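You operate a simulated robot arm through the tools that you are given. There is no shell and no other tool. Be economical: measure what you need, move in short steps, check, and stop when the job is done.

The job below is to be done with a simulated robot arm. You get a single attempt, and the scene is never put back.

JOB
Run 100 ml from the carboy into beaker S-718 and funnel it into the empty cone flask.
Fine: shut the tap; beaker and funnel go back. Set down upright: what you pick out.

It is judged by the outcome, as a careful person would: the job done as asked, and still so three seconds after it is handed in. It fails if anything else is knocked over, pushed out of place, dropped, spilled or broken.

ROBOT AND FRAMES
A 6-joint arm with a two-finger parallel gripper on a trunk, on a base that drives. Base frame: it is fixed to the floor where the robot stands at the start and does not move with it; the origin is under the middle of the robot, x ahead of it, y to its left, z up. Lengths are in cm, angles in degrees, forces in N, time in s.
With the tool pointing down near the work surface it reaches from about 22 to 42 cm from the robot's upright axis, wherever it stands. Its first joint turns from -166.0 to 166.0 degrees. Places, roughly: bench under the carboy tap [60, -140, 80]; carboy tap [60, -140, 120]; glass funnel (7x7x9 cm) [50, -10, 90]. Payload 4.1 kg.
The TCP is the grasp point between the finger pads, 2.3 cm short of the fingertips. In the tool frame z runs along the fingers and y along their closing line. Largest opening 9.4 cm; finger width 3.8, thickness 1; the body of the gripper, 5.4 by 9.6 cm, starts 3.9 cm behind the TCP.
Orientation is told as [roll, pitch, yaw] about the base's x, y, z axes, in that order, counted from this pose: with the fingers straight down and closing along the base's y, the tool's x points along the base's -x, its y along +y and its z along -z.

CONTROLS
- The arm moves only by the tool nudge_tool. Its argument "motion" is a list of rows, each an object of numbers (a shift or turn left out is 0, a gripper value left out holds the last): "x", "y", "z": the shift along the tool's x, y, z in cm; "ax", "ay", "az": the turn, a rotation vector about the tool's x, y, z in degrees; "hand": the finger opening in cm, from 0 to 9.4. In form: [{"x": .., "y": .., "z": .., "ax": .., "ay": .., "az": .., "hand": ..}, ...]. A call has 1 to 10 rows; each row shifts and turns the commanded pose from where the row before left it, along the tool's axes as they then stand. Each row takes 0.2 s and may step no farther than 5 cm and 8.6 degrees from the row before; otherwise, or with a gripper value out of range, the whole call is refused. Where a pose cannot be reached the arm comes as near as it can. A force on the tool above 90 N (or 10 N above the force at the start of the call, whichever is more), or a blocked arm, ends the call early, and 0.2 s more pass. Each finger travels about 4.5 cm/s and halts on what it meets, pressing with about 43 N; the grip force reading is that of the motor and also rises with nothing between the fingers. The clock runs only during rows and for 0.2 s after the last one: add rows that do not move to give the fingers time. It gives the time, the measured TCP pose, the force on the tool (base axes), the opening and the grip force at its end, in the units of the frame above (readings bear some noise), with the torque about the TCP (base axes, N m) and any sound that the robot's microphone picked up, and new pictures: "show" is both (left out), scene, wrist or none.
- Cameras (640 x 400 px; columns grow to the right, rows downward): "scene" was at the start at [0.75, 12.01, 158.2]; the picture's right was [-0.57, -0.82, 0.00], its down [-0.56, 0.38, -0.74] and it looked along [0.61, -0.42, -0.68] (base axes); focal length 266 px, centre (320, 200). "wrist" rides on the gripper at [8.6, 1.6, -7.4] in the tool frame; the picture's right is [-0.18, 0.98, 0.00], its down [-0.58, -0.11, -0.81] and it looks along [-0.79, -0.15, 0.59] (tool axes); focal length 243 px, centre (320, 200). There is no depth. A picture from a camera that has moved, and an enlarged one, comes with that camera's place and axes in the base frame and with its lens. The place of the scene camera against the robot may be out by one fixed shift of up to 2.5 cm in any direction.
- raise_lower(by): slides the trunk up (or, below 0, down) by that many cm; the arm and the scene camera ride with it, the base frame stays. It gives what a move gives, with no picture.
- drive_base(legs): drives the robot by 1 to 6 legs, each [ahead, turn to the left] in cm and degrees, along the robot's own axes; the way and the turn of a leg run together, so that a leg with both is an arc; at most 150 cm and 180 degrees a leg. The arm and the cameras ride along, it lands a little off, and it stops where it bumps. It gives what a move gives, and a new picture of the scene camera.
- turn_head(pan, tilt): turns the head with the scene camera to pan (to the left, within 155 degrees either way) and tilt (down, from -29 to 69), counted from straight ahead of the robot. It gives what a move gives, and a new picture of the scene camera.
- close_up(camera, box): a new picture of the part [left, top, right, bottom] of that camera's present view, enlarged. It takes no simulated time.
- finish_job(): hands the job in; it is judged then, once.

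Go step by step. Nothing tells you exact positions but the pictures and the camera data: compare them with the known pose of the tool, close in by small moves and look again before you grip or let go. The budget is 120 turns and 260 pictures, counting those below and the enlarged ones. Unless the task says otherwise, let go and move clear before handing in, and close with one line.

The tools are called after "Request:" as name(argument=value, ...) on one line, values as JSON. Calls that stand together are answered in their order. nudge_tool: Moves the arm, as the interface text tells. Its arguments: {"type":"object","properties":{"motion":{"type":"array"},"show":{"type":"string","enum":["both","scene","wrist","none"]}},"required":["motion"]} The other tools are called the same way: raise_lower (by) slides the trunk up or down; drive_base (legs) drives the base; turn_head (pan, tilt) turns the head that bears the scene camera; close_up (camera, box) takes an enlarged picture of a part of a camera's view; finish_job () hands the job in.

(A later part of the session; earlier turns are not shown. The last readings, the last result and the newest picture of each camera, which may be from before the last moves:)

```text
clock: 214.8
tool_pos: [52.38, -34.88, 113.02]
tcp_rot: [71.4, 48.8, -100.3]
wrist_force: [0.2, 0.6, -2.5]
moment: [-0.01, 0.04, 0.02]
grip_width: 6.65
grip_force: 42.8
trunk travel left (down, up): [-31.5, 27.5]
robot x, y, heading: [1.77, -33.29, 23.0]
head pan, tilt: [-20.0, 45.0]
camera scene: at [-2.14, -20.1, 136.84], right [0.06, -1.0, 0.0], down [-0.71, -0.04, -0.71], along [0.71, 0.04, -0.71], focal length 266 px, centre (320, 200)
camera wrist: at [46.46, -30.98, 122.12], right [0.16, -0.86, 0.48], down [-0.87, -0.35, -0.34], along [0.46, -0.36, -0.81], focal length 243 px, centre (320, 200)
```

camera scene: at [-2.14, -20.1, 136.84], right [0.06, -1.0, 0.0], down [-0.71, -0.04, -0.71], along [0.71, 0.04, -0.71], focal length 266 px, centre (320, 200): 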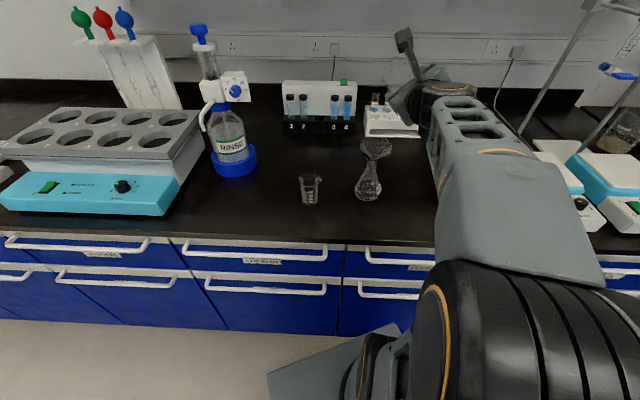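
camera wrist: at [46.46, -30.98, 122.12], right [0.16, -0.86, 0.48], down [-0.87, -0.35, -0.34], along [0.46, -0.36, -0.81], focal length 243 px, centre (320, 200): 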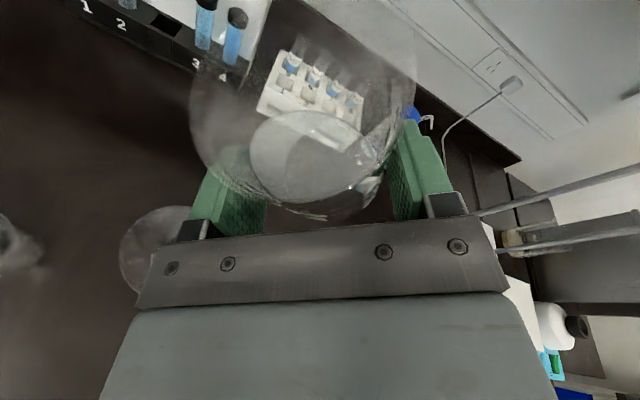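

Both cameras now put the funnel rim at (49.8,-29.3,≈101). I'll pull back 1.7 cm, lower to TCP z≈107.6, tilt to 56°, and check the lip's position over the funnel.

Request:
nudge_tool(motion=[{"z": -1.7}, {}], show="none")

Request:
raise_lower(by=-5.6)

Request:
nudge_tool(motion=[{"az": -8}, {"az": -8}, {}], show="both")

Request:
close_up(camera="scene", box=[320, 80, 460, 220])

```text
clock: 215.4
tool_pos: [50.7, -34.97, 113.42]
tcp_rot: [71.4, 48.9, -100.2]
wrist_force: [0.2, 0.4, -1.6]
moment: [0.02, 0.09, -0.02]
grip_width: 6.6
grip_force: 42.7
trunk travel left (down, up): [-31.5, 27.5]
robot x, y, heading: [2.22, -33.34, 23.1]
head pan, tilt: [-20.0, 45.0]
```

```text
clock: 216.3
tool_pos: [50.81, -35.03, 107.8]
tcp_rot: [71.5, 48.8, -100.1]
wrist_force: [-0.2, 0.4, -1.2]
moment: [0.05, 0.04, 0.0]
grip_width: 6.65
grip_force: 42.9
trunk travel left (down, up): [-25.9, 33.1]
robot x, y, heading: [2.28, -33.33, 23.2]
head pan, tilt: [-20.0, 45.0]
```

```text
clock: 217.2
tool_pos: [50.81, -35.03, 107.82]
tcp_rot: [75.5, 33.4, -94.3]
wrist_force: [-0.2, 0.1, -1.7]
moment: [0.0, 0.07, 0.0]
grip_width: 6.62
grip_force: 42.4
trunk travel left (down, up): [-25.9, 33.1]
robot x, y, heading: [1.92, -33.18, 23.1]
head pan, tilt: [-20.0, 45.0]
camera scene: at [-2.14, -20.1, 131.24], right [0.06, -1.0, 0.0], down [-0.71, -0.04, -0.71], along [0.71, 0.04, -0.71], focal length 266 px, centre (320, 200)
camera wrist: at [44.38, -29.16, 115.34], right [0.2, -0.69, 0.69], down [-0.84, -0.48, -0.24], along [0.5, -0.54, -0.68], focal length 243 px, centre (320, 200)
```

scene: 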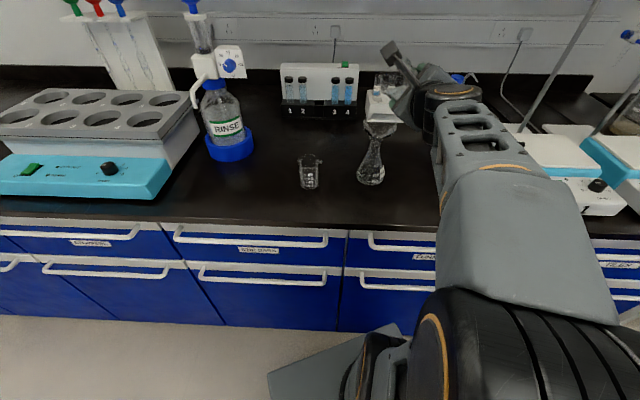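
wrist: 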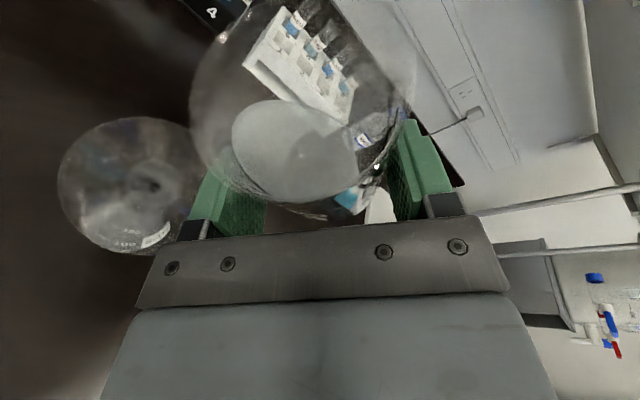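

```text
2.86 times, centred on (390, 150) of scene
camera zoom: at [-2.14, -20.1, 131.24], right [0.06, -1.0, 0.0], down [-0.71, -0.04, -0.71], along [0.71, 0.04, -0.71], focal length 759 px, centre (120, 343)
```

zoom: 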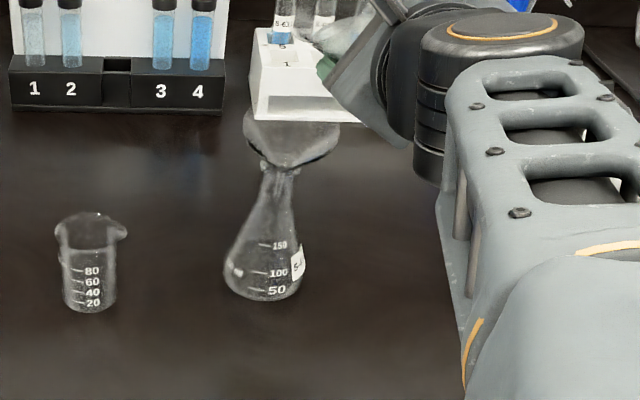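

The wrist camera now shows the whole funnel: rim centre about (49.1,-28.9,101), leaning slightly toward the robot. The lip is poised just above its near side, so I'll tilt gradually and watch for the first flow.

Request:
nudge_tool(motion=[{"az": -5}, {"az": -4}, {}, {}, {}], show="wrist")

Request:
nudge_tool(motion=[{"az": -3}, {}, {}, {}], show="wrist")

```text
clock: 218.3
tool_pos: [50.71, -35.12, 107.82]
tcp_rot: [76.7, 24.7, -91.6]
wrist_force: [0.8, 0.8, -2.1]
moment: [0.01, 0.04, -0.01]
grip_width: 6.62
grip_force: 43.0
trunk travel left (down, up): [-25.9, 33.1]
robot x, y, heading: [2.06, -33.53, 23.0]
head pan, tilt: [-20.0, 45.0]
camera wrist: at [44.09, -28.31, 114.39], right [0.21, -0.57, 0.79], down [-0.83, -0.54, -0.17], along [0.52, -0.62, -0.59], focal length 243 px, centre (320, 200)
```

wrist: 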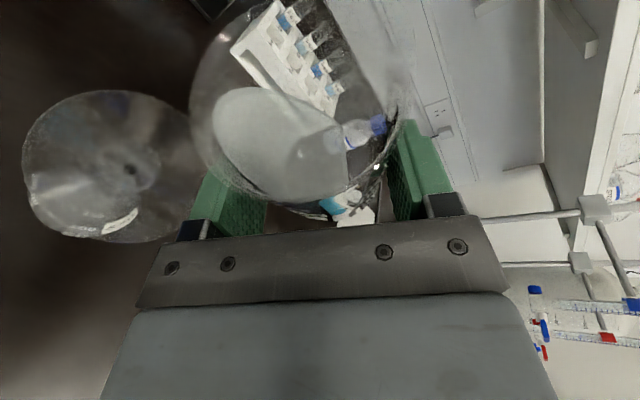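

```text
clock: 219.3
tool_pos: [50.72, -35.16, 107.76]
tcp_rot: [77.0, 21.9, -91.0]
wrist_force: [0.4, -0.1, -2.1]
moment: [-0.02, 0.05, 0.0]
grip_width: 6.61
grip_force: 42.5
trunk travel left (down, up): [-25.9, 33.1]
robot x, y, heading: [2.04, -33.3, 23.2]
head pan, tilt: [-20.0, 45.0]
camera wrist: at [44.05, -28.09, 114.01], right [0.21, -0.53, 0.82], down [-0.82, -0.55, -0.15], along [0.53, -0.64, -0.55], focal length 243 px, centre (320, 200)
```

wrist: 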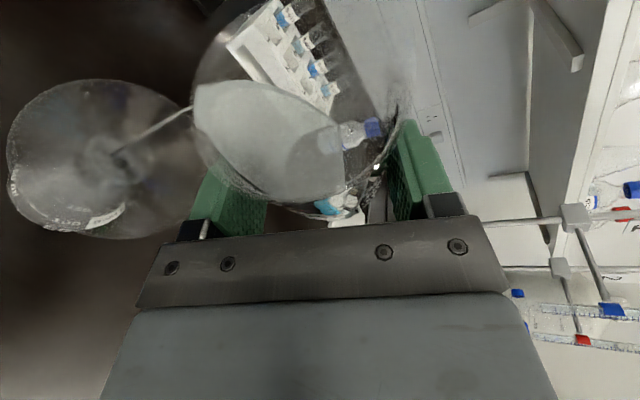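

A thin stream now runs from the lip right into the funnel's centre. I'll hold here a moment and check.

Request:
nudge_tool(motion=[{}, {}, {}, {}, {}, {}, {}, {}], show="wrist")

Request:
close_up(camera="scene", box=[340, 80, 440, 200])

```text
clock: 221.2
tool_pos: [50.81, -35.08, 107.7]
tcp_rot: [77.0, 21.8, -91.0]
wrist_force: [0.6, -0.1, -1.9]
moment: [-0.01, 0.07, 0.01]
grip_width: 6.6
grip_force: 42.6
trunk travel left (down, up): [-25.9, 33.1]
robot x, y, heading: [2.12, -33.31, 23.4]
head pan, tilt: [-20.0, 45.0]
camera wrist: at [44.05, -28.09, 114.01], right [0.21, -0.53, 0.82], down [-0.82, -0.55, -0.15], along [0.53, -0.64, -0.55], focal length 243 px, centre (320, 200)
```

wrist: 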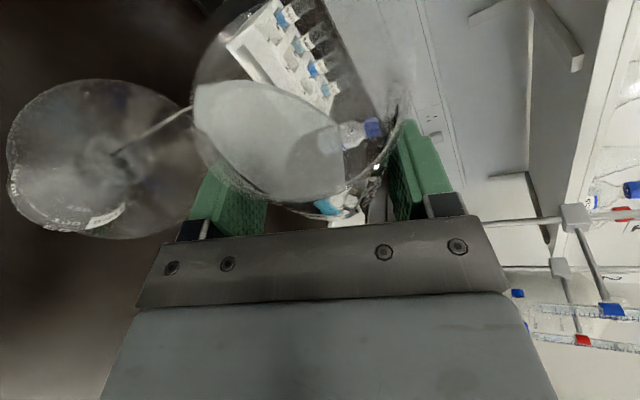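

```text
3.33 times, centred on (390, 140) of scene
camera zoom: at [-2.14, -20.1, 131.24], right [0.06, -1.0, 0.0], down [-0.71, -0.04, -0.71], along [0.71, 0.04, -0.71], focal length 885 px, centre (87, 400)
```

zoom: 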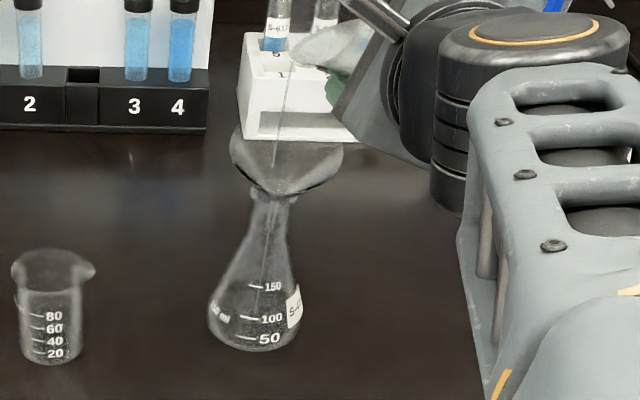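

Both views show it passing cleanly into the flask. I'll continue tilting slowly at about 5°/s, nudging left to hold the lip over the funnel.

Request:
nudge_tool(motion=[{"az": -1, "x": 0.04, "y": -0.015}, {"az": -1, "x": 0.04, "y": -0.015}, {"az": -1, "x": 0.04, "y": -0.015}, {"az": -1, "x": 0.04, "y": -0.015}, {"az": -1, "x": 0.04, "y": -0.015}, {"az": -1, "x": 0.04, "y": -0.015}, {}, {}, {}, {}], show="wrist")

Request:
close_up(camera="scene", box=[340, 80, 440, 200])

```text
clock: 223.3
tool_pos: [50.59, -34.75, 107.83]
tcp_rot: [77.3, 15.8, -89.6]
wrist_force: [0.0, 0.1, -1.7]
moment: [0.02, -0.01, 0.04]
grip_width: 6.62
grip_force: 43.2
trunk travel left (down, up): [-25.9, 33.1]
robot x, y, heading: [1.87, -33.12, 23.2]
head pan, tilt: [-20.0, 45.0]
camera wrist: at [43.73, -27.29, 113.18], right [0.22, -0.44, 0.87], down [-0.81, -0.58, -0.09], along [0.55, -0.68, -0.48], focal length 243 px, centre (320, 200)
```

wrist: 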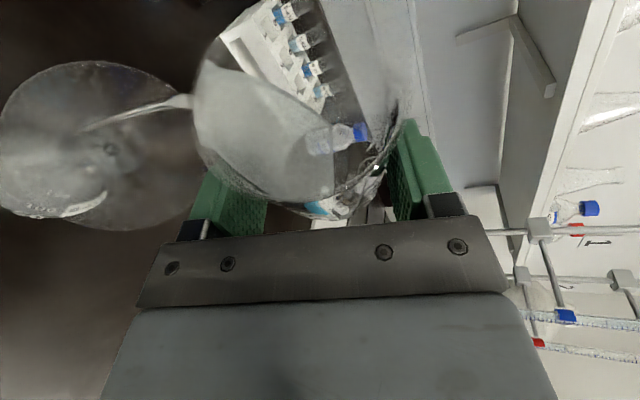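

```text
3.33 times, centred on (390, 140) of scene
camera zoom: at [-2.14, -20.1, 131.24], right [0.06, -1.0, 0.0], down [-0.71, -0.04, -0.71], along [0.71, 0.04, -0.71], focal length 885 px, centre (87, 400)
```

zoom: 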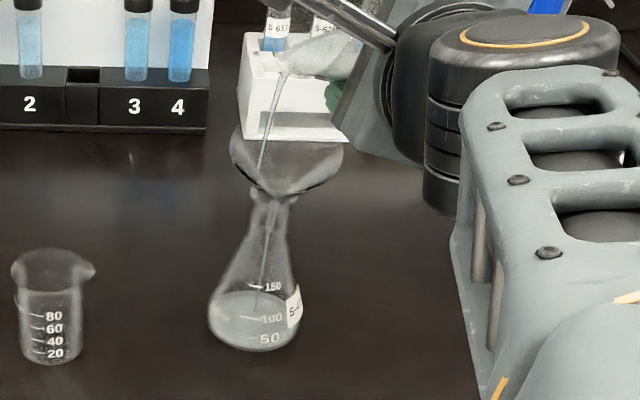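

The stream is thicker and lands a bit farther left, though still well inside. I'll hold at this angle until it thins.

Request:
nudge_tool(motion=[{"x": -0.2}, {}, {}, {}, {}, {}, {}, {}, {}, {}], show="wrist")

Request:
close_up(camera="scene", box=[340, 80, 440, 200])

```text
clock: 225.6
tool_pos: [50.76, -34.9, 107.74]
tcp_rot: [77.4, 15.9, -89.5]
wrist_force: [0.3, -0.2, -2.2]
moment: [0.03, 0.04, 0.04]
grip_width: 6.62
grip_force: 42.6
trunk travel left (down, up): [-25.9, 33.1]
robot x, y, heading: [1.61, -33.47, 23.2]
head pan, tilt: [-20.0, 45.0]
camera wrist: at [43.8, -27.53, 113.15], right [0.22, -0.44, 0.87], down [-0.81, -0.58, -0.09], along [0.55, -0.68, -0.48], focal length 243 px, centre (320, 200)
```

wrist: 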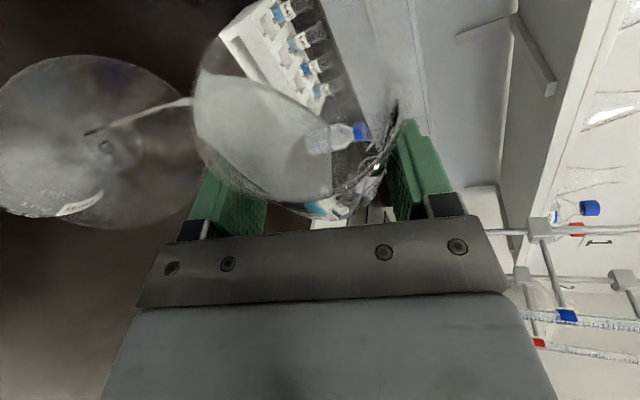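

```text
3.33 times, centred on (390, 140) of scene
camera zoom: at [-2.14, -20.1, 131.24], right [0.06, -1.0, 0.0], down [-0.71, -0.04, -0.71], along [0.71, 0.04, -0.71], focal length 885 px, centre (87, 400)
```

zoom: 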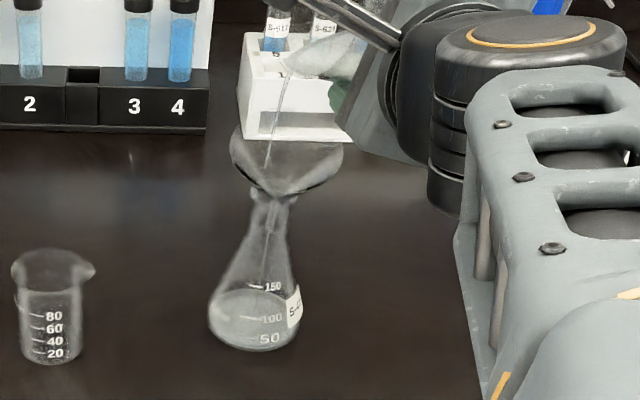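

Good control so far. I'll tilt another 6° slowly and hold.

Request:
nudge_tool(motion=[{"az": -1, "x": 0.03}, {"az": -1, "x": 0.03}, {"az": -1, "x": 0.03}, {"az": -1, "x": 0.03}, {"az": -1, "x": 0.03}, {"az": -1, "x": 0.03}, {}, {}, {}, {}], show="wrist")

Request:
nudge_tool(motion=[{}, {}, {}, {}, {}, {}], show="none")

Request:
nudge_tool(motion=[{"az": -1, "x": 0.04}, {"az": -1, "x": 0.04}, {"az": -1, "x": 0.04}, {"az": -1, "x": 0.04}, {"az": -1, "x": 0.04}, {}, {}, {}, {}, {}], show="wrist")

Request:
close_up(camera="scene", box=[340, 80, 440, 200])

```text
clock: 227.8
tool_pos: [50.64, -34.85, 107.71]
tcp_rot: [77.7, 10.1, -88.3]
wrist_force: [0.2, 0.3, -1.7]
moment: [-0.02, 0.08, -0.03]
grip_width: 6.63
grip_force: 42.9
trunk travel left (down, up): [-25.9, 33.1]
robot x, y, heading: [1.43, -33.5, 23.0]
head pan, tilt: [-20.0, 45.0]
camera wrist: at [43.49, -26.99, 112.42], right [0.22, -0.34, 0.91], down [-0.79, -0.61, -0.04], along [0.57, -0.72, -0.41], focal length 243 px, centre (320, 200)
```

wrist: 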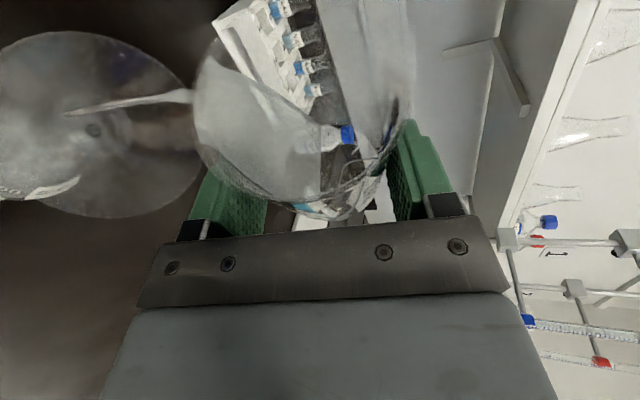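

```text
clock: 229.2
tool_pos: [50.58, -34.73, 107.83]
tcp_rot: [77.6, 10.1, -88.3]
wrist_force: [0.1, 0.5, -2.2]
moment: [-0.05, 0.05, -0.02]
grip_width: 6.61
grip_force: 42.2
trunk travel left (down, up): [-25.9, 33.1]
robot x, y, heading: [1.65, -33.6, 23.0]
head pan, tilt: [-20.0, 45.0]
```

```text
clock: 231.3
tool_pos: [50.77, -34.61, 107.88]
tcp_rot: [77.8, 5.2, -87.2]
wrist_force: [-0.8, 0.4, -1.6]
moment: [-0.01, 0.03, 0.03]
grip_width: 6.6
grip_force: 43.0
trunk travel left (down, up): [-25.9, 33.1]
robot x, y, heading: [1.95, -33.23, 23.3]
head pan, tilt: [-20.0, 45.0]
camera wrist: at [43.43, -26.54, 111.75], right [0.22, -0.26, 0.94], down [-0.78, -0.62, 0.01], along [0.58, -0.74, -0.34], focal length 243 px, centre (320, 200)
```

wrist: 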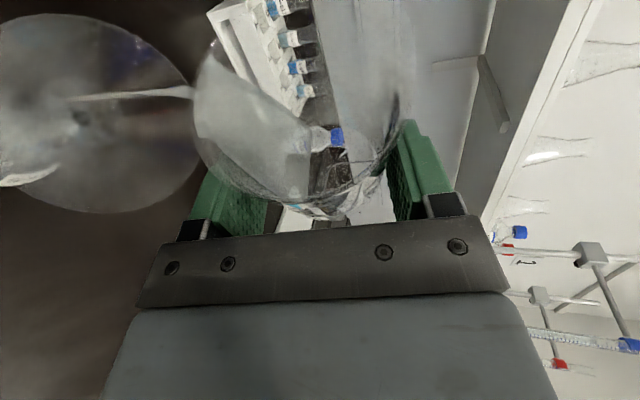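

```text
3.33 times, centred on (390, 140) of scene
camera zoom: at [-2.14, -20.1, 131.24], right [0.06, -1.0, 0.0], down [-0.71, -0.04, -0.71], along [0.71, 0.04, -0.71], focal length 885 px, centre (87, 400)
```

zoom: 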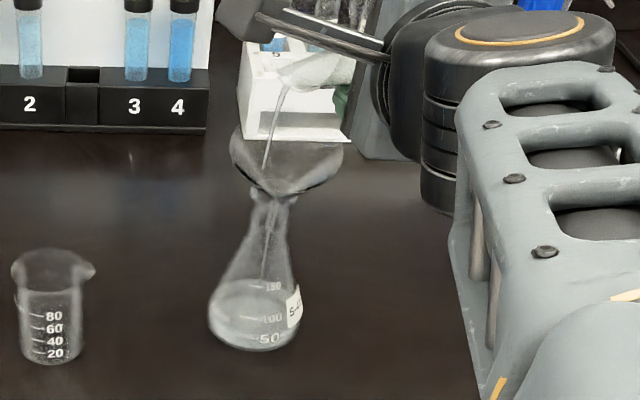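

The stream still lands at the outlet. I'll carry on with the same slow pattern toward 110°.

Request:
nudge_tool(motion=[{"az": -1, "x": 0.06}, {"az": -1, "x": 0.06}, {"az": -1, "x": 0.06}, {"az": -1, "x": 0.06}, {"az": -1, "x": 0.06}, {"az": -1, "x": 0.06}, {}, {}, {}, {}], show="none")

Request:
nudge_tool(motion=[{}, {}, {}, {}, {"az": -1, "x": 0.06}, {"az": -1, "x": 0.06}, {"az": -1, "x": 0.06}, {"az": -1, "x": 0.06}, {"az": -1, "x": 0.06}, {}], show="wrist")

Request:
close_up(camera="scene", box=[340, 80, 440, 200])

```text
clock: 233.6
tool_pos: [50.61, -34.17, 107.88]
tcp_rot: [78.0, -0.7, -85.9]
wrist_force: [-0.9, 0.0, -1.2]
moment: [0.0, 0.01, 0.03]
grip_width: 6.62
grip_force: 42.5
trunk travel left (down, up): [-25.9, 33.1]
robot x, y, heading: [1.74, -33.34, 23.0]
head pan, tilt: [-20.0, 45.0]
```

```text
clock: 235.8
tool_pos: [50.71, -33.85, 107.99]
tcp_rot: [77.9, -5.7, -85.0]
wrist_force: [-0.3, 0.1, -1.8]
moment: [0.0, 0.06, 0.0]
grip_width: 6.59
grip_force: 43.3
trunk travel left (down, up): [-25.9, 33.1]
robot x, y, heading: [1.78, -33.62, 23.1]
head pan, tilt: [-20.0, 45.0]
camera wrist: at [43.01, -25.58, 110.2], right [0.21, -0.07, 0.97], down [-0.76, -0.64, 0.12], along [0.62, -0.76, -0.19], focal length 243 px, centre (320, 200)
```

wrist: 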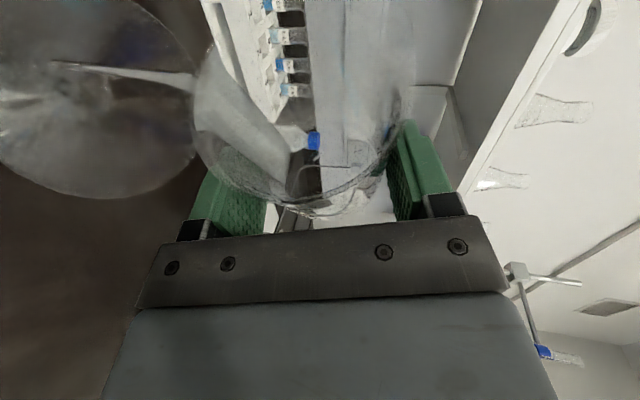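

```text
3.33 times, centred on (390, 140) of scene
camera zoom: at [-2.14, -20.1, 131.24], right [0.06, -1.0, 0.0], down [-0.71, -0.04, -0.71], along [0.71, 0.04, -0.71], focal length 885 px, centre (87, 400)
```

zoom: 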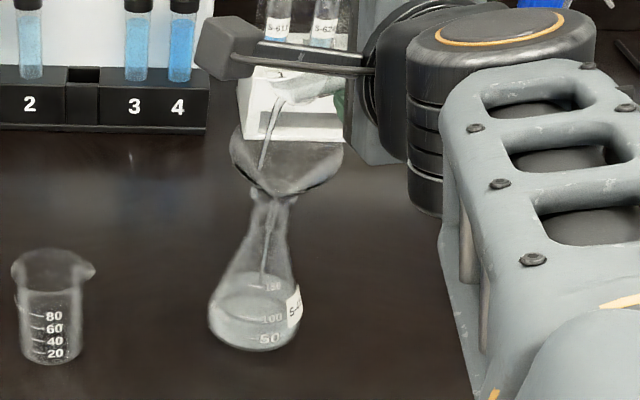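

About two-thirds is across. I'll raise slightly for clearance and keep tilting slowly.

Request:
nudge_tool(motion=[{}, {}, {}, {"az": -1, "x": 0.07, "y": 0.08}, {"az": -1, "x": 0.07, "y": 0.08}, {"az": -1, "x": 0.07, "y": 0.08}, {"az": -1, "x": 0.07, "y": 0.08}, {"az": -1, "x": 0.07, "y": 0.08}, {}, {}], show="none")

Request:
nudge_tool(motion=[{}, {}, {}, {"az": -1, "x": 0.07, "y": 0.03}, {"az": -1, "x": 0.07, "y": 0.03}, {"az": -1, "x": 0.07, "y": 0.03}, {"az": -1, "x": 0.07, "y": 0.03}, {"az": -1, "x": 0.07, "y": 0.03}, {}, {}], show="wrist")

Request:
close_up(camera="scene", box=[340, 80, 440, 200])

```text
clock: 237.9
tool_pos: [50.7, -33.53, 108.23]
tcp_rot: [77.7, -10.5, -83.8]
wrist_force: [0.0, 0.7, -1.0]
moment: [0.02, 0.01, -0.04]
grip_width: 6.59
grip_force: 43.1
trunk travel left (down, up): [-25.9, 33.1]
robot x, y, heading: [1.78, -33.47, 23.1]
head pan, tilt: [-20.0, 45.0]
```

```text
clock: 240.2
tool_pos: [50.78, -33.15, 108.37]
tcp_rot: [77.5, -15.3, -82.7]
wrist_force: [-0.3, 0.2, -1.0]
moment: [0.01, 0.0, 0.01]
grip_width: 6.59
grip_force: 43.3
trunk travel left (down, up): [-25.9, 33.1]
robot x, y, heading: [1.97, -33.42, 23.3]
head pan, tilt: [-20.0, 45.0]
camera wrist: at [42.76, -24.9, 109.08], right [0.2, 0.1, 0.97], down [-0.74, -0.64, 0.22], along [0.65, -0.76, -0.05], focal length 243 px, centre (320, 200)
```

wrist: 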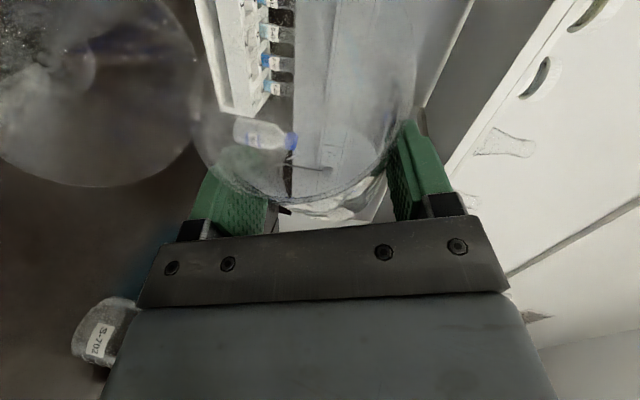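

```text
3.33 times, centred on (390, 140) of scene
camera zoom: at [-2.14, -20.1, 131.24], right [0.06, -1.0, 0.0], down [-0.71, -0.04, -0.71], along [0.71, 0.04, -0.71], focal length 885 px, centre (87, 400)
```

zoom: 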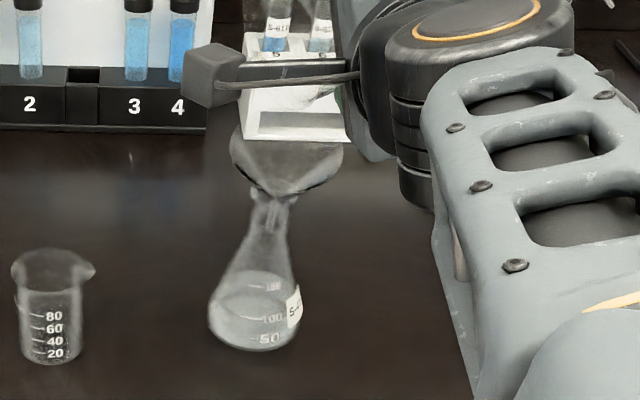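

The beaker looks empty and the flask holds about 100 ml. I'll hold a moment for the last drips, then raise and roll the beaker back upright.

Request:
nudge_tool(motion=[{"az": -2, "x": 0.1}, {"az": -2, "x": 0.1}, {}, {}, {}, {}, {}, {}], show="none")

Request:
raise_lower(by=12)

Request:
nudge_tool(motion=[{"az": 8.4}, {"az": 8.4}, {"az": 8.4}, {"az": 8.4}, {"az": 8.4}, {"az": 8.4}, {"az": 8.4}, {"az": 8.4}, {"az": 8.4}, {"az": 8.4}], show="none")

Request:
nudge_tool(motion=[{"az": 8.4}, {"az": 8.4}, {"az": 8.4}, {"ay": -5}, {"ay": -5}, {"ay": -4.8}, {}], show="both")

```text
clock: 241.9
tool_pos: [50.63, -32.92, 108.27]
tcp_rot: [77.2, -19.2, -81.8]
wrist_force: [0.8, 0.0, -1.2]
moment: [-0.01, 0.04, -0.01]
grip_width: 6.62
grip_force: 43.4
trunk travel left (down, up): [-25.9, 33.1]
robot x, y, heading: [1.65, -32.91, 23.3]
head pan, tilt: [-20.0, 45.0]
```

```text
clock: 243.4
tool_pos: [50.8, -33.03, 120.12]
tcp_rot: [77.2, -19.1, -81.8]
wrist_force: [0.8, -0.4, -1.5]
moment: [-0.02, 0.02, -0.03]
grip_width: 6.59
grip_force: 43.2
trunk travel left (down, up): [-37.9, 21.1]
robot x, y, heading: [1.82, -33.52, 23.3]
head pan, tilt: [-20.0, 45.0]
```

```text
clock: 245.7
tool_pos: [50.79, -32.96, 120.24]
tcp_rot: [63.6, 62.0, -109.7]
wrist_force: [-0.3, 0.3, -1.2]
moment: [0.0, 0.02, 0.01]
grip_width: 6.58
grip_force: 43.2
trunk travel left (down, up): [-37.9, 21.1]
robot x, y, heading: [1.72, -33.06, 23.3]
head pan, tilt: [-20.0, 45.0]
```

```text
clock: 247.2
tool_pos: [50.77, -32.98, 120.24]
tcp_rot: [1.0, 63.2, -175.1]
wrist_force: [-0.5, -0.6, -1.1]
moment: [-0.01, -0.02, 0.0]
grip_width: 6.61
grip_force: 43.4
trunk travel left (down, up): [-37.9, 21.1]
robot x, y, heading: [1.6, -33.52, 23.2]
head pan, tilt: [-20.0, 45.0]
camera scene: at [-2.14, -20.1, 143.24], right [0.06, -1.0, 0.0], down [-0.71, -0.04, -0.71], along [0.71, 0.04, -0.71], focal length 266 px, centre (320, 200)
camera wrist: at [48.16, -34.59, 131.26], right [-0.01, -0.99, -0.16], down [-0.99, 0.04, -0.15], along [0.16, 0.15, -0.98], focal length 243 px, centre (320, 200)
```

scene: 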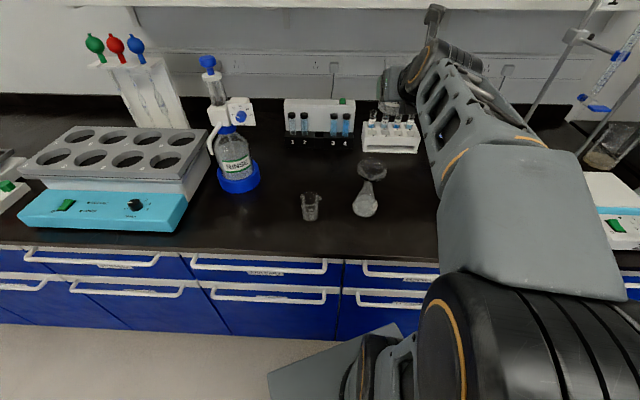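
wrist: 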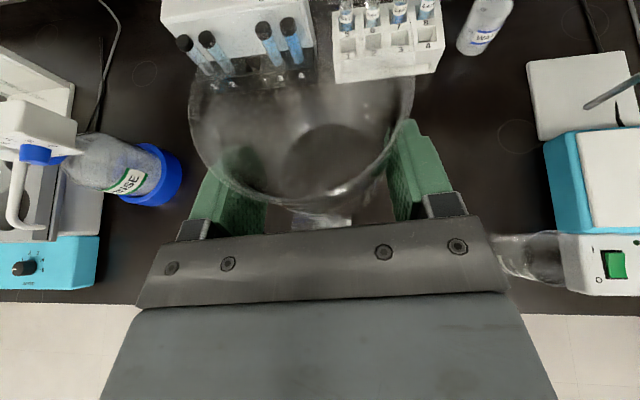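

The beaker is empty and upright again. I'll turn the base and back a little to return over its home spot at about (45.2,-45.3), then lower.

Request:
drive_base(legs=[[0, -13], [-6.3, 0]])

Request:
raise_lower(by=-20)

Request:
nudge_tool(motion=[{}], show="both")

```text
clock: 249.1
tool_pos: [43.13, -45.19, 120.33]
tcp_rot: [1.1, 63.0, 171.9]
wrist_force: [-0.1, -0.1, -0.6]
moment: [0.01, 0.02, -0.01]
grip_width: 6.58
grip_force: 42.6
trunk travel left (down, up): [-37.9, 21.1]
robot x, y, heading: [-4.6, -34.24, 10.2]
head pan, tilt: [-20.0, 45.0]
camera scene: at [-5.41, -20.69, 143.24], right [-0.17, -0.98, 0.0], down [-0.7, 0.12, -0.71], along [0.7, -0.12, -0.71], focal length 266 px, centre (320, 200)
```

scene: 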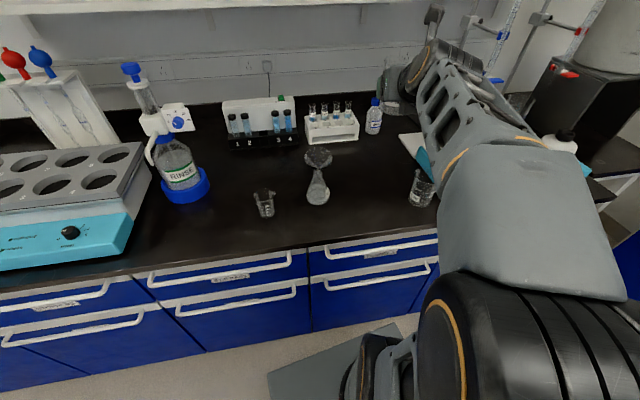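

```text
clock: 251.2
tool_pos: [43.14, -45.21, 100.19]
tcp_rot: [1.0, 63.1, 171.8]
wrist_force: [0.1, -0.2, -0.4]
moment: [-0.02, 0.0, 0.02]
grip_width: 6.6
grip_force: 42.6
trunk travel left (down, up): [-17.9, 41.1]
robot x, y, heading: [-4.66, -34.88, 10.1]
head pan, tilt: [-20.0, 45.0]
```

```text
clock: 251.6
tool_pos: [43.16, -45.18, 100.17]
tcp_rot: [1.2, 63.1, 171.8]
wrist_force: [-1.0, 0.1, -0.3]
moment: [0.02, -0.01, 0.01]
grip_width: 6.6
grip_force: 43.6
trunk travel left (down, up): [-17.9, 41.1]
robot x, y, heading: [-4.62, -34.4, 9.9]
head pan, tilt: [-20.0, 45.0]
camera scene: at [-5.4, -20.69, 123.24], right [-0.17, -0.98, 0.0], down [-0.7, 0.12, -0.71], along [0.7, -0.12, -0.71], focal length 266 px, centre (320, 200)
camera wrist: at [40.23, -46.19, 111.27], right [-0.24, -0.96, -0.16], down [-0.95, 0.26, -0.16], along [0.19, 0.11, -0.98], focal length 243 px, centre (320, 200)
```

scene: 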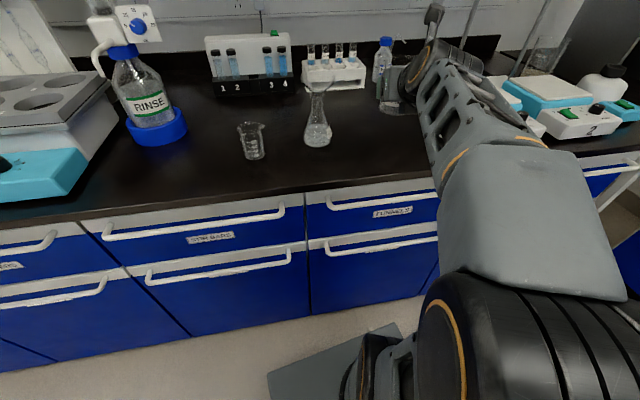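
wrist: 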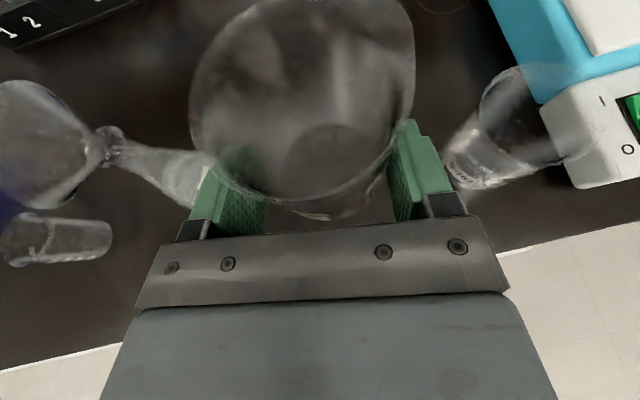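

The spot below is clear. I'll lower to just above the bench, then touch down gently.

Request:
raise_lower(by=-9.3)

Request:
nudge_tool(motion=[{"x": -0.27, "z": 0.13}, {}, {}], show="none")

Request:
nudge_tool(motion=[{"x": -0.18, "z": 0.09}, {}, {}], show="none")

```text
clock: 252.9
tool_pos: [43.19, -45.2, 90.95]
tcp_rot: [1.1, 63.1, 171.9]
wrist_force: [0.0, -0.2, -2.1]
moment: [-0.01, 0.03, 0.02]
grip_width: 6.6
grip_force: 43.4
trunk travel left (down, up): [-8.6, 50.4]
robot x, y, heading: [-4.55, -34.43, 9.9]
head pan, tilt: [-20.0, 45.0]
```

```text
clock: 253.7
tool_pos: [43.05, -45.15, 90.65]
tcp_rot: [1.1, 63.1, 171.9]
wrist_force: [-0.2, 0.0, -1.1]
moment: [0.0, 0.04, 0.0]
grip_width: 6.58
grip_force: 43.0
trunk travel left (down, up): [-8.6, 50.4]
robot x, y, heading: [-4.41, -34.16, 10.1]
head pan, tilt: [-20.0, 45.0]
```

```text
clock: 254.5
tool_pos: [43.02, -45.1, 90.55]
tcp_rot: [1.2, 63.1, 171.8]
wrist_force: [0.4, 0.9, -0.8]
moment: [-0.01, 0.03, 0.01]
grip_width: 6.59
grip_force: 43.1
trunk travel left (down, up): [-8.6, 50.4]
robot x, y, heading: [-4.39, -34.51, 9.8]
head pan, tilt: [-20.0, 45.0]
```

Request:
nudge_tool(motion=[{"x": -0.18, "z": 0.09}, {}, {}], show="none")

Request:
nudge_tool(motion=[{"x": -0.13, "z": 0.07}, {}, {}], show="none")

```text
clock: 255.3
tool_pos: [43.05, -45.13, 90.26]
tcp_rot: [1.2, 63.1, 171.9]
wrist_force: [0.2, 0.2, -1.0]
moment: [-0.01, 0.03, -0.04]
grip_width: 6.58
grip_force: 42.7
trunk travel left (down, up): [-8.6, 50.4]
robot x, y, heading: [-4.34, -34.81, 9.9]
head pan, tilt: [-20.0, 45.0]
```

```text
clock: 256.1
tool_pos: [43.06, -45.18, 90.31]
tcp_rot: [1.1, 63.2, 171.8]
wrist_force: [0.5, 0.9, 3.9]
moment: [0.16, -0.13, 0.01]
grip_width: 6.62
grip_force: 42.8
trunk travel left (down, up): [-8.6, 50.4]
robot x, y, heading: [-4.95, -34.5, 10.3]
head pan, tilt: [-20.0, 45.0]
```

It's just touching the bench (4 N). I'll release slowly and withdraw.

Request:
nudge_tool(motion=[{"hand": 7.0}, {"hand": 7.6}, {"hand": 8.4}, {"hand": 9.4}, {}, {}], show="wrist")

Request:
nudge_tool(motion=[{"z": -1}, {"z": -2}, {"z": -3}, {"z": -4}, {"z": -3}, {}], show="both")

```text
clock: 257.5
tool_pos: [43.1, -45.15, 90.11]
tcp_rot: [1.1, 63.1, 171.8]
wrist_force: [-0.1, 0.7, -0.5]
moment: [-0.01, 0.01, -0.03]
grip_width: 9.41
grip_force: 0.1
trunk travel left (down, up): [-8.6, 50.4]
robot x, y, heading: [-4.51, -34.67, 9.9]
head pan, tilt: [-20.0, 45.0]
camera wrist: at [40.16, -46.17, 101.21], right [-0.24, -0.96, -0.16], down [-0.95, 0.26, -0.16], along [0.19, 0.11, -0.98], focal length 243 px, centre (320, 200)
```

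wrist: 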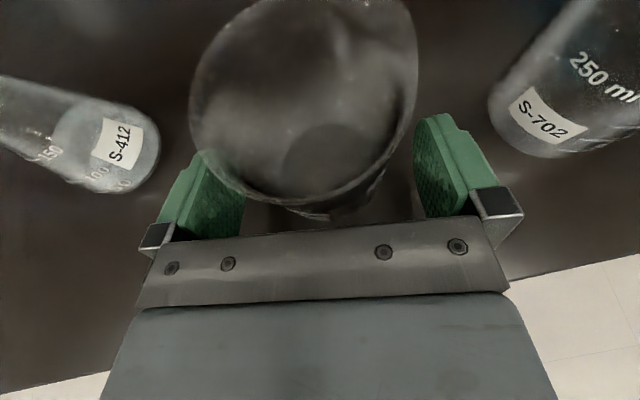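

```text
clock: 259.1
tool_pos: [34.46, -43.52, 93.23]
tcp_rot: [-1.8, 58.6, 171.6]
wrist_force: [-1.0, -0.4, -0.3]
moment: [-0.03, 0.02, 0.04]
grip_width: 9.44
grip_force: 0.1
trunk travel left (down, up): [-8.6, 50.4]
robot x, y, heading: [-4.64, -34.29, 10.4]
head pan, tilt: [-20.0, 45.0]
stopped in row 6: the arm was blocked; the commanded pose is now the measured one
camera scene: at [-4.94, -20.72, 113.9], right [-0.17, -0.98, 0.0], down [-0.7, 0.12, -0.7], along [0.69, -0.12, -0.71], focal length 266 px, centre (320, 200)
camera wrist: at [32.51, -44.89, 104.41], right [-0.22, -0.96, -0.17], down [-0.97, 0.23, -0.07], along [0.11, 0.15, -0.98], focal length 243 px, centre (320, 200)
```

scene: 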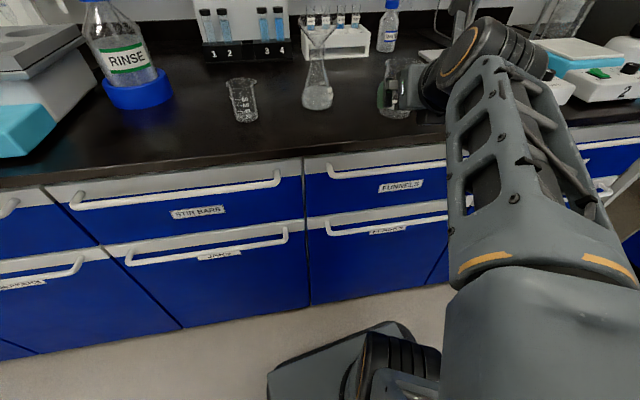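
wrist: 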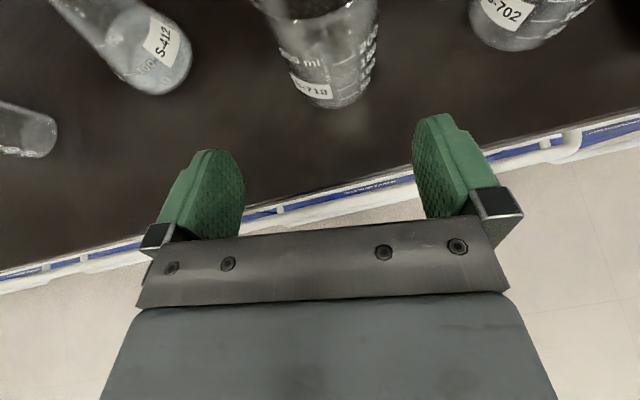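

S-718 stands upright at home. Next I'll raise up, reposition the base to the earlier funnel-handling spot, and point the hand down.

Request:
raise_lower(by=26)

Request:
drive_base(legs=[[0, 24], [15.5, 0], [0, -32]])

Request:
nudge_tool(motion=[{"ay": -8.4}, {"ay": -8.4}, {"ay": -8.4}, {"ay": -8.4}, {"ay": -8.4}, {"ay": -8.4}, {"ay": -8.2}, {"az": -8}, {"az": -8}, {}], show="both")

```text
clock: 261.8
tool_pos: [34.15, -43.43, 119.68]
tcp_rot: [-1.6, 58.8, 171.6]
wrist_force: [-0.9, -0.3, 0.7]
moment: [0.02, 0.0, 0.03]
grip_width: 9.41
grip_force: 0.1
trunk travel left (down, up): [-34.6, 24.4]
robot x, y, heading: [-4.34, -34.81, 10.1]
head pan, tilt: [-20.0, 45.0]
```

```text
clock: 264.8
tool_pos: [45.27, -19.63, 119.77]
tcp_rot: [-1.6, 59.3, -165.2]
wrist_force: [-0.7, -0.7, 1.0]
moment: [0.0, -0.03, 0.02]
grip_width: 9.41
grip_force: 0.1
trunk travel left (down, up): [-34.6, 24.4]
robot x, y, heading: [5.28, -24.81, 28.1]
head pan, tilt: [-20.0, 45.0]
stopped in leg 3: the robot was blocked; the commanded pose is now the measured one
camera scene: at [-0.1, -11.85, 139.94], right [0.14, -0.99, 0.0], down [-0.7, -0.1, -0.71], along [0.7, 0.1, -0.71], focal length 266 px, centre (320, 200)
```

scene: 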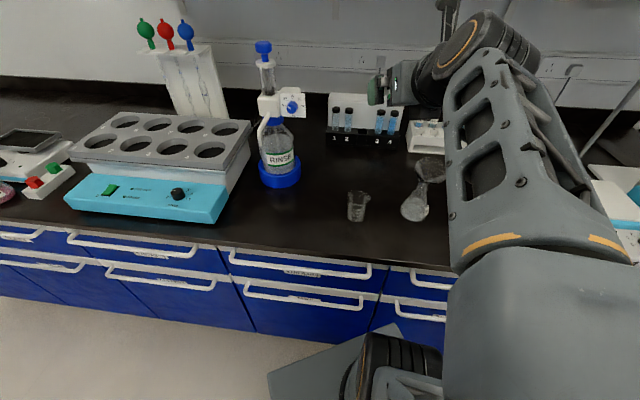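

```text
clock: 267.0
tool_pos: [45.17, -19.51, 119.75]
tcp_rot: [-0.6, 0.9, -147.7]
wrist_force: [0.0, -0.3, -0.2]
moment: [0.04, 0.01, -0.01]
grip_width: 9.39
grip_force: 0.1
trunk travel left (down, up): [-34.6, 24.4]
robot x, y, heading: [5.04, -24.52, 28.0]
head pan, tilt: [-20.0, 45.0]
camera scene: at [-0.06, -11.84, 139.94], right [0.14, -0.99, 0.0], down [-0.7, -0.1, -0.71], along [0.7, 0.1, -0.71], focal length 266 px, centre (320, 200)
camera wrist: at [53.29, -16.36, 127.32], right [0.37, -0.93, -0.01], down [-0.56, -0.23, 0.8], along [-0.74, -0.29, -0.6], focal length 243 px, centre (320, 200)
```

scene: 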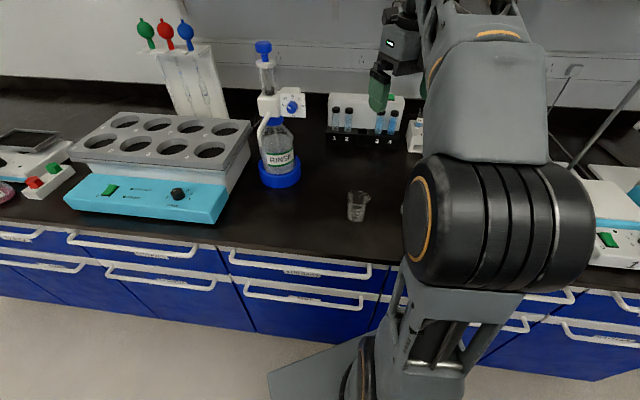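
wrist: 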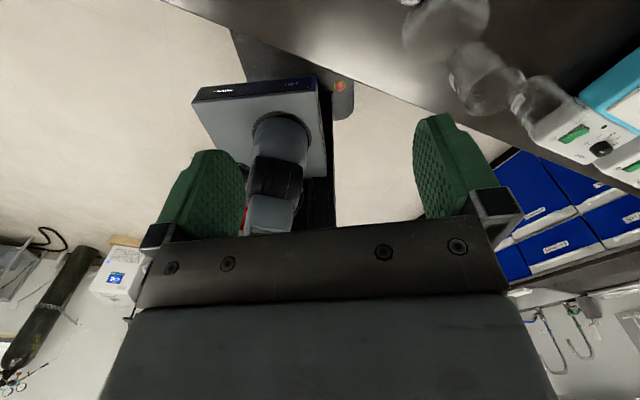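

The base corner bumped the bench front while turning; nothing moved. I'll back off, square up, and come forward again.

Request:
drive_base(legs=[[-6, 0], [0, -26], [9.5, 0]])

Request:
nudge_tool(motion=[{"az": -6}, {}], show="wrist")

```text
clock: 270.0
tool_pos: [47.53, -39.96, 119.83]
tcp_rot: [-0.4, 0.9, -173.5]
wrist_force: [-0.4, -0.4, 0.9]
moment: [0.0, 0.0, 0.03]
grip_width: 9.43
grip_force: 0.3
trunk travel left (down, up): [-34.6, 24.4]
robot x, y, heading: [9.13, -27.02, 2.4]
head pan, tilt: [-20.0, 45.0]
camera scene: at [10.15, -13.47, 139.94], right [-0.3, -0.95, 0.0], down [-0.67, 0.21, -0.71], along [0.67, -0.21, -0.71], focal length 266 px, centre (320, 200)
```

scene: 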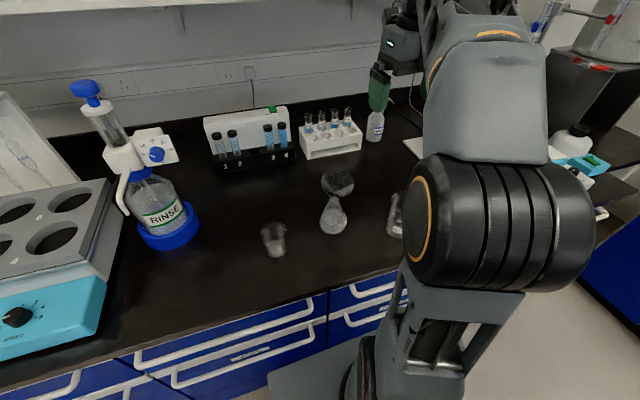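

```text
clock: 270.6
tool_pos: [47.47, -39.99, 119.68]
tcp_rot: [-0.5, 1.0, -167.4]
wrist_force: [0.7, 0.3, -0.6]
moment: [-0.02, -0.02, -0.03]
grip_width: 9.41
grip_force: 0.1
trunk travel left (down, up): [-34.6, 24.4]
robot x, y, heading: [9.57, -27.46, 2.5]
head pan, tilt: [-20.0, 45.0]
camera wrist: at [56.22, -39.71, 127.29], right [0.04, -1.0, -0.01], down [-0.6, -0.03, 0.8], along [-0.8, -0.02, -0.6], focal length 243 px, centre (320, 200)
```

wrist: 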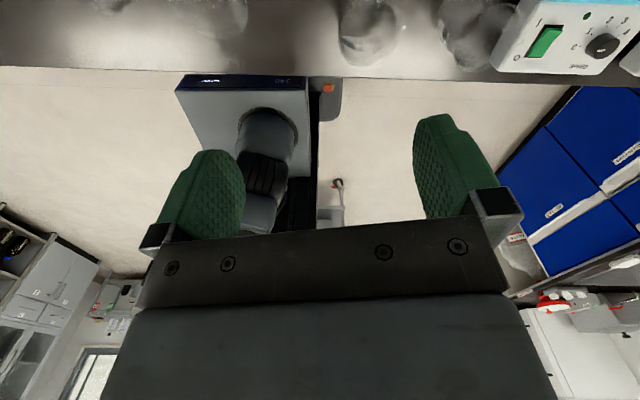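

Now I'll move above the funnel and lower to where the wrist camera can see it.

Request:
nudge_tool(motion=[{"x": 1.37, "y": -3.4}, {"x": 1.37, "y": -3.4}, {"x": 1.37, "y": -3.35}, {}], show="none")

Request:
raise_lower(by=-12)

Request:
nudge_tool(motion=[{}], show="both")

Request:
close_up(camera="scene", box=[270, 130, 400, 240])

```text
clock: 271.6
tool_pos: [49.17, -28.94, 119.48]
tcp_rot: [-0.5, 0.9, -167.5]
wrist_force: [0.2, 0.9, 0.7]
moment: [0.01, -0.03, 0.01]
grip_width: 9.43
grip_force: 0.1
trunk travel left (down, up): [-34.6, 24.4]
robot x, y, heading: [8.93, -27.04, 2.1]
head pan, tilt: [-20.0, 45.0]
```

```text
clock: 273.1
tool_pos: [49.18, -28.9, 107.48]
tcp_rot: [-0.5, 1.0, -167.5]
wrist_force: [-0.1, -0.8, 0.7]
moment: [0.01, 0.03, 0.0]
grip_width: 9.39
grip_force: 0.1
trunk travel left (down, up): [-22.6, 36.4]
robot x, y, heading: [9.25, -27.25, 2.4]
head pan, tilt: [-20.0, 45.0]
```

```text
clock: 273.5
tool_pos: [49.24, -29.02, 107.5]
tcp_rot: [-0.5, 1.0, -167.5]
wrist_force: [0.1, 0.4, 0.1]
moment: [-0.02, 0.04, -0.02]
grip_width: 9.4
grip_force: 0.0
trunk travel left (down, up): [-22.6, 36.4]
robot x, y, heading: [9.03, -27.5, 2.5]
head pan, tilt: [-20.0, 45.0]
camera scene: at [10.15, -13.46, 127.94], right [-0.3, -0.95, 0.0], down [-0.67, 0.21, -0.71], along [0.67, -0.21, -0.71], focal length 266 px, centre (320, 200)
camera wrist: at [57.91, -28.69, 115.07], right [0.03, -1.0, -0.01], down [-0.6, -0.03, 0.8], along [-0.8, -0.02, -0.6], focal length 243 px, centre (320, 200)
```

scene: 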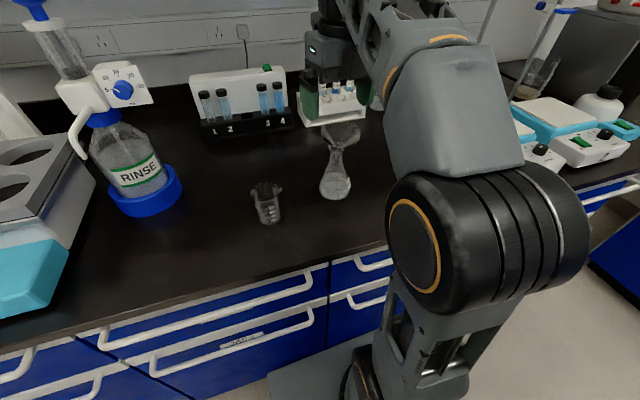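
wrist: 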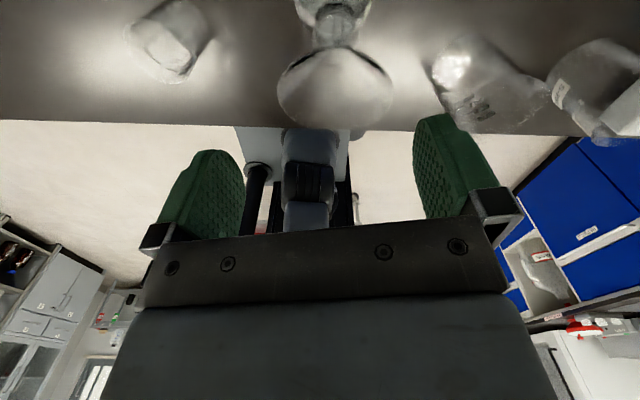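

```text
3.64 times, centred on (335, 185) of scene
camera zoom: at [10.15, -13.46, 127.94], right [-0.3, -0.95, 0.0], down [-0.67, 0.21, -0.71], along [0.67, -0.21, -0.71], focal length 966 px, centre (266, 254)
```

zoom: 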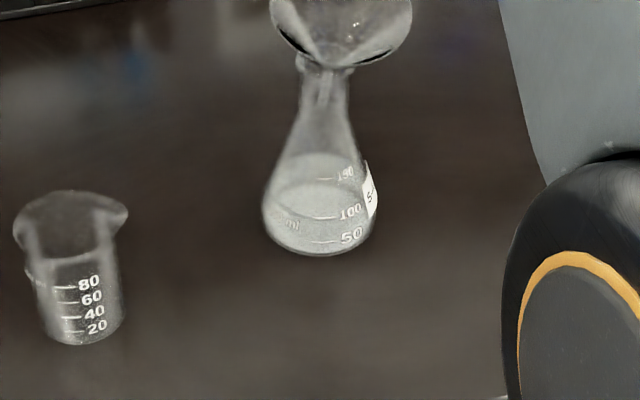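

The flask's waterline is at the 100 mark. The funnel leans about 15° toward the robot, so I'll tilt the hand to match and approach along its axis.

Request:
nudge_tool(motion=[{"ay": 7.5}, {"ay": 7.5}, {"x": -0.97, "y": 0.92}, {"z": 2.5}, {"z": 1.5}, {}], show="both")

Request:
close_up(camera="scene", box=[290, 70, 390, 210])

```text
clock: 274.9
tool_pos: [49.53, -29.94, 103.53]
tcp_rot: [-0.4, 16.0, -167.6]
wrist_force: [0.3, -0.3, -0.4]
moment: [0.03, 0.02, -0.01]
grip_width: 9.41
grip_force: 0.1
trunk travel left (down, up): [-22.6, 36.4]
robot x, y, heading: [9.21, -27.06, 2.8]
head pan, tilt: [-20.0, 45.0]
camera scene: at [10.15, -13.46, 127.94], right [-0.3, -0.95, 0.0], down [-0.67, 0.21, -0.71], along [0.67, -0.21, -0.71], focal length 266 px, centre (320, 200)
camera wrist: at [55.96, -30.06, 112.99], right [0.04, -1.0, -0.06], down [-0.78, -0.07, 0.62], along [-0.62, 0.02, -0.79], focal length 243 px, centre (320, 200)
```

scene: 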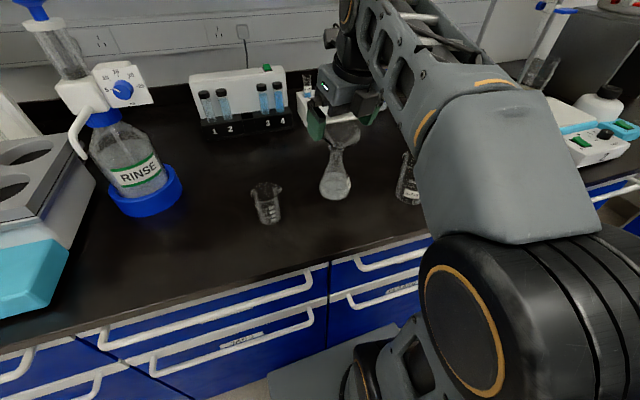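
wrist: 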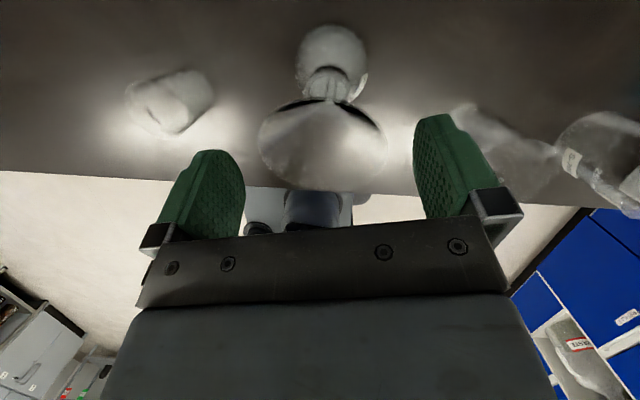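

```text
2.86 times, centred on (340, 140) of scene
camera zoom: at [10.15, -13.46, 127.94], right [-0.3, -0.95, 0.0], down [-0.67, 0.21, -0.71], along [0.67, -0.21, -0.71], focal length 759 px, centre (263, 371)
```

zoom: 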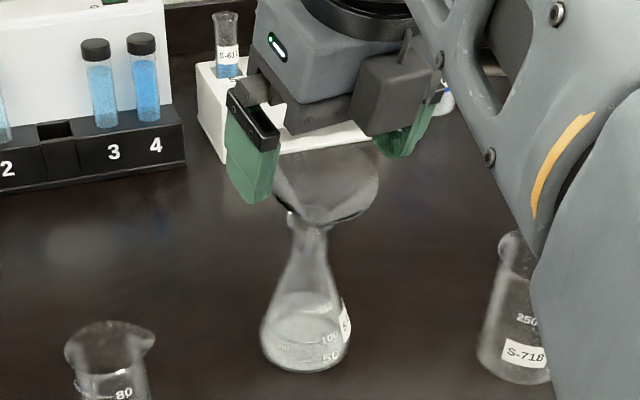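

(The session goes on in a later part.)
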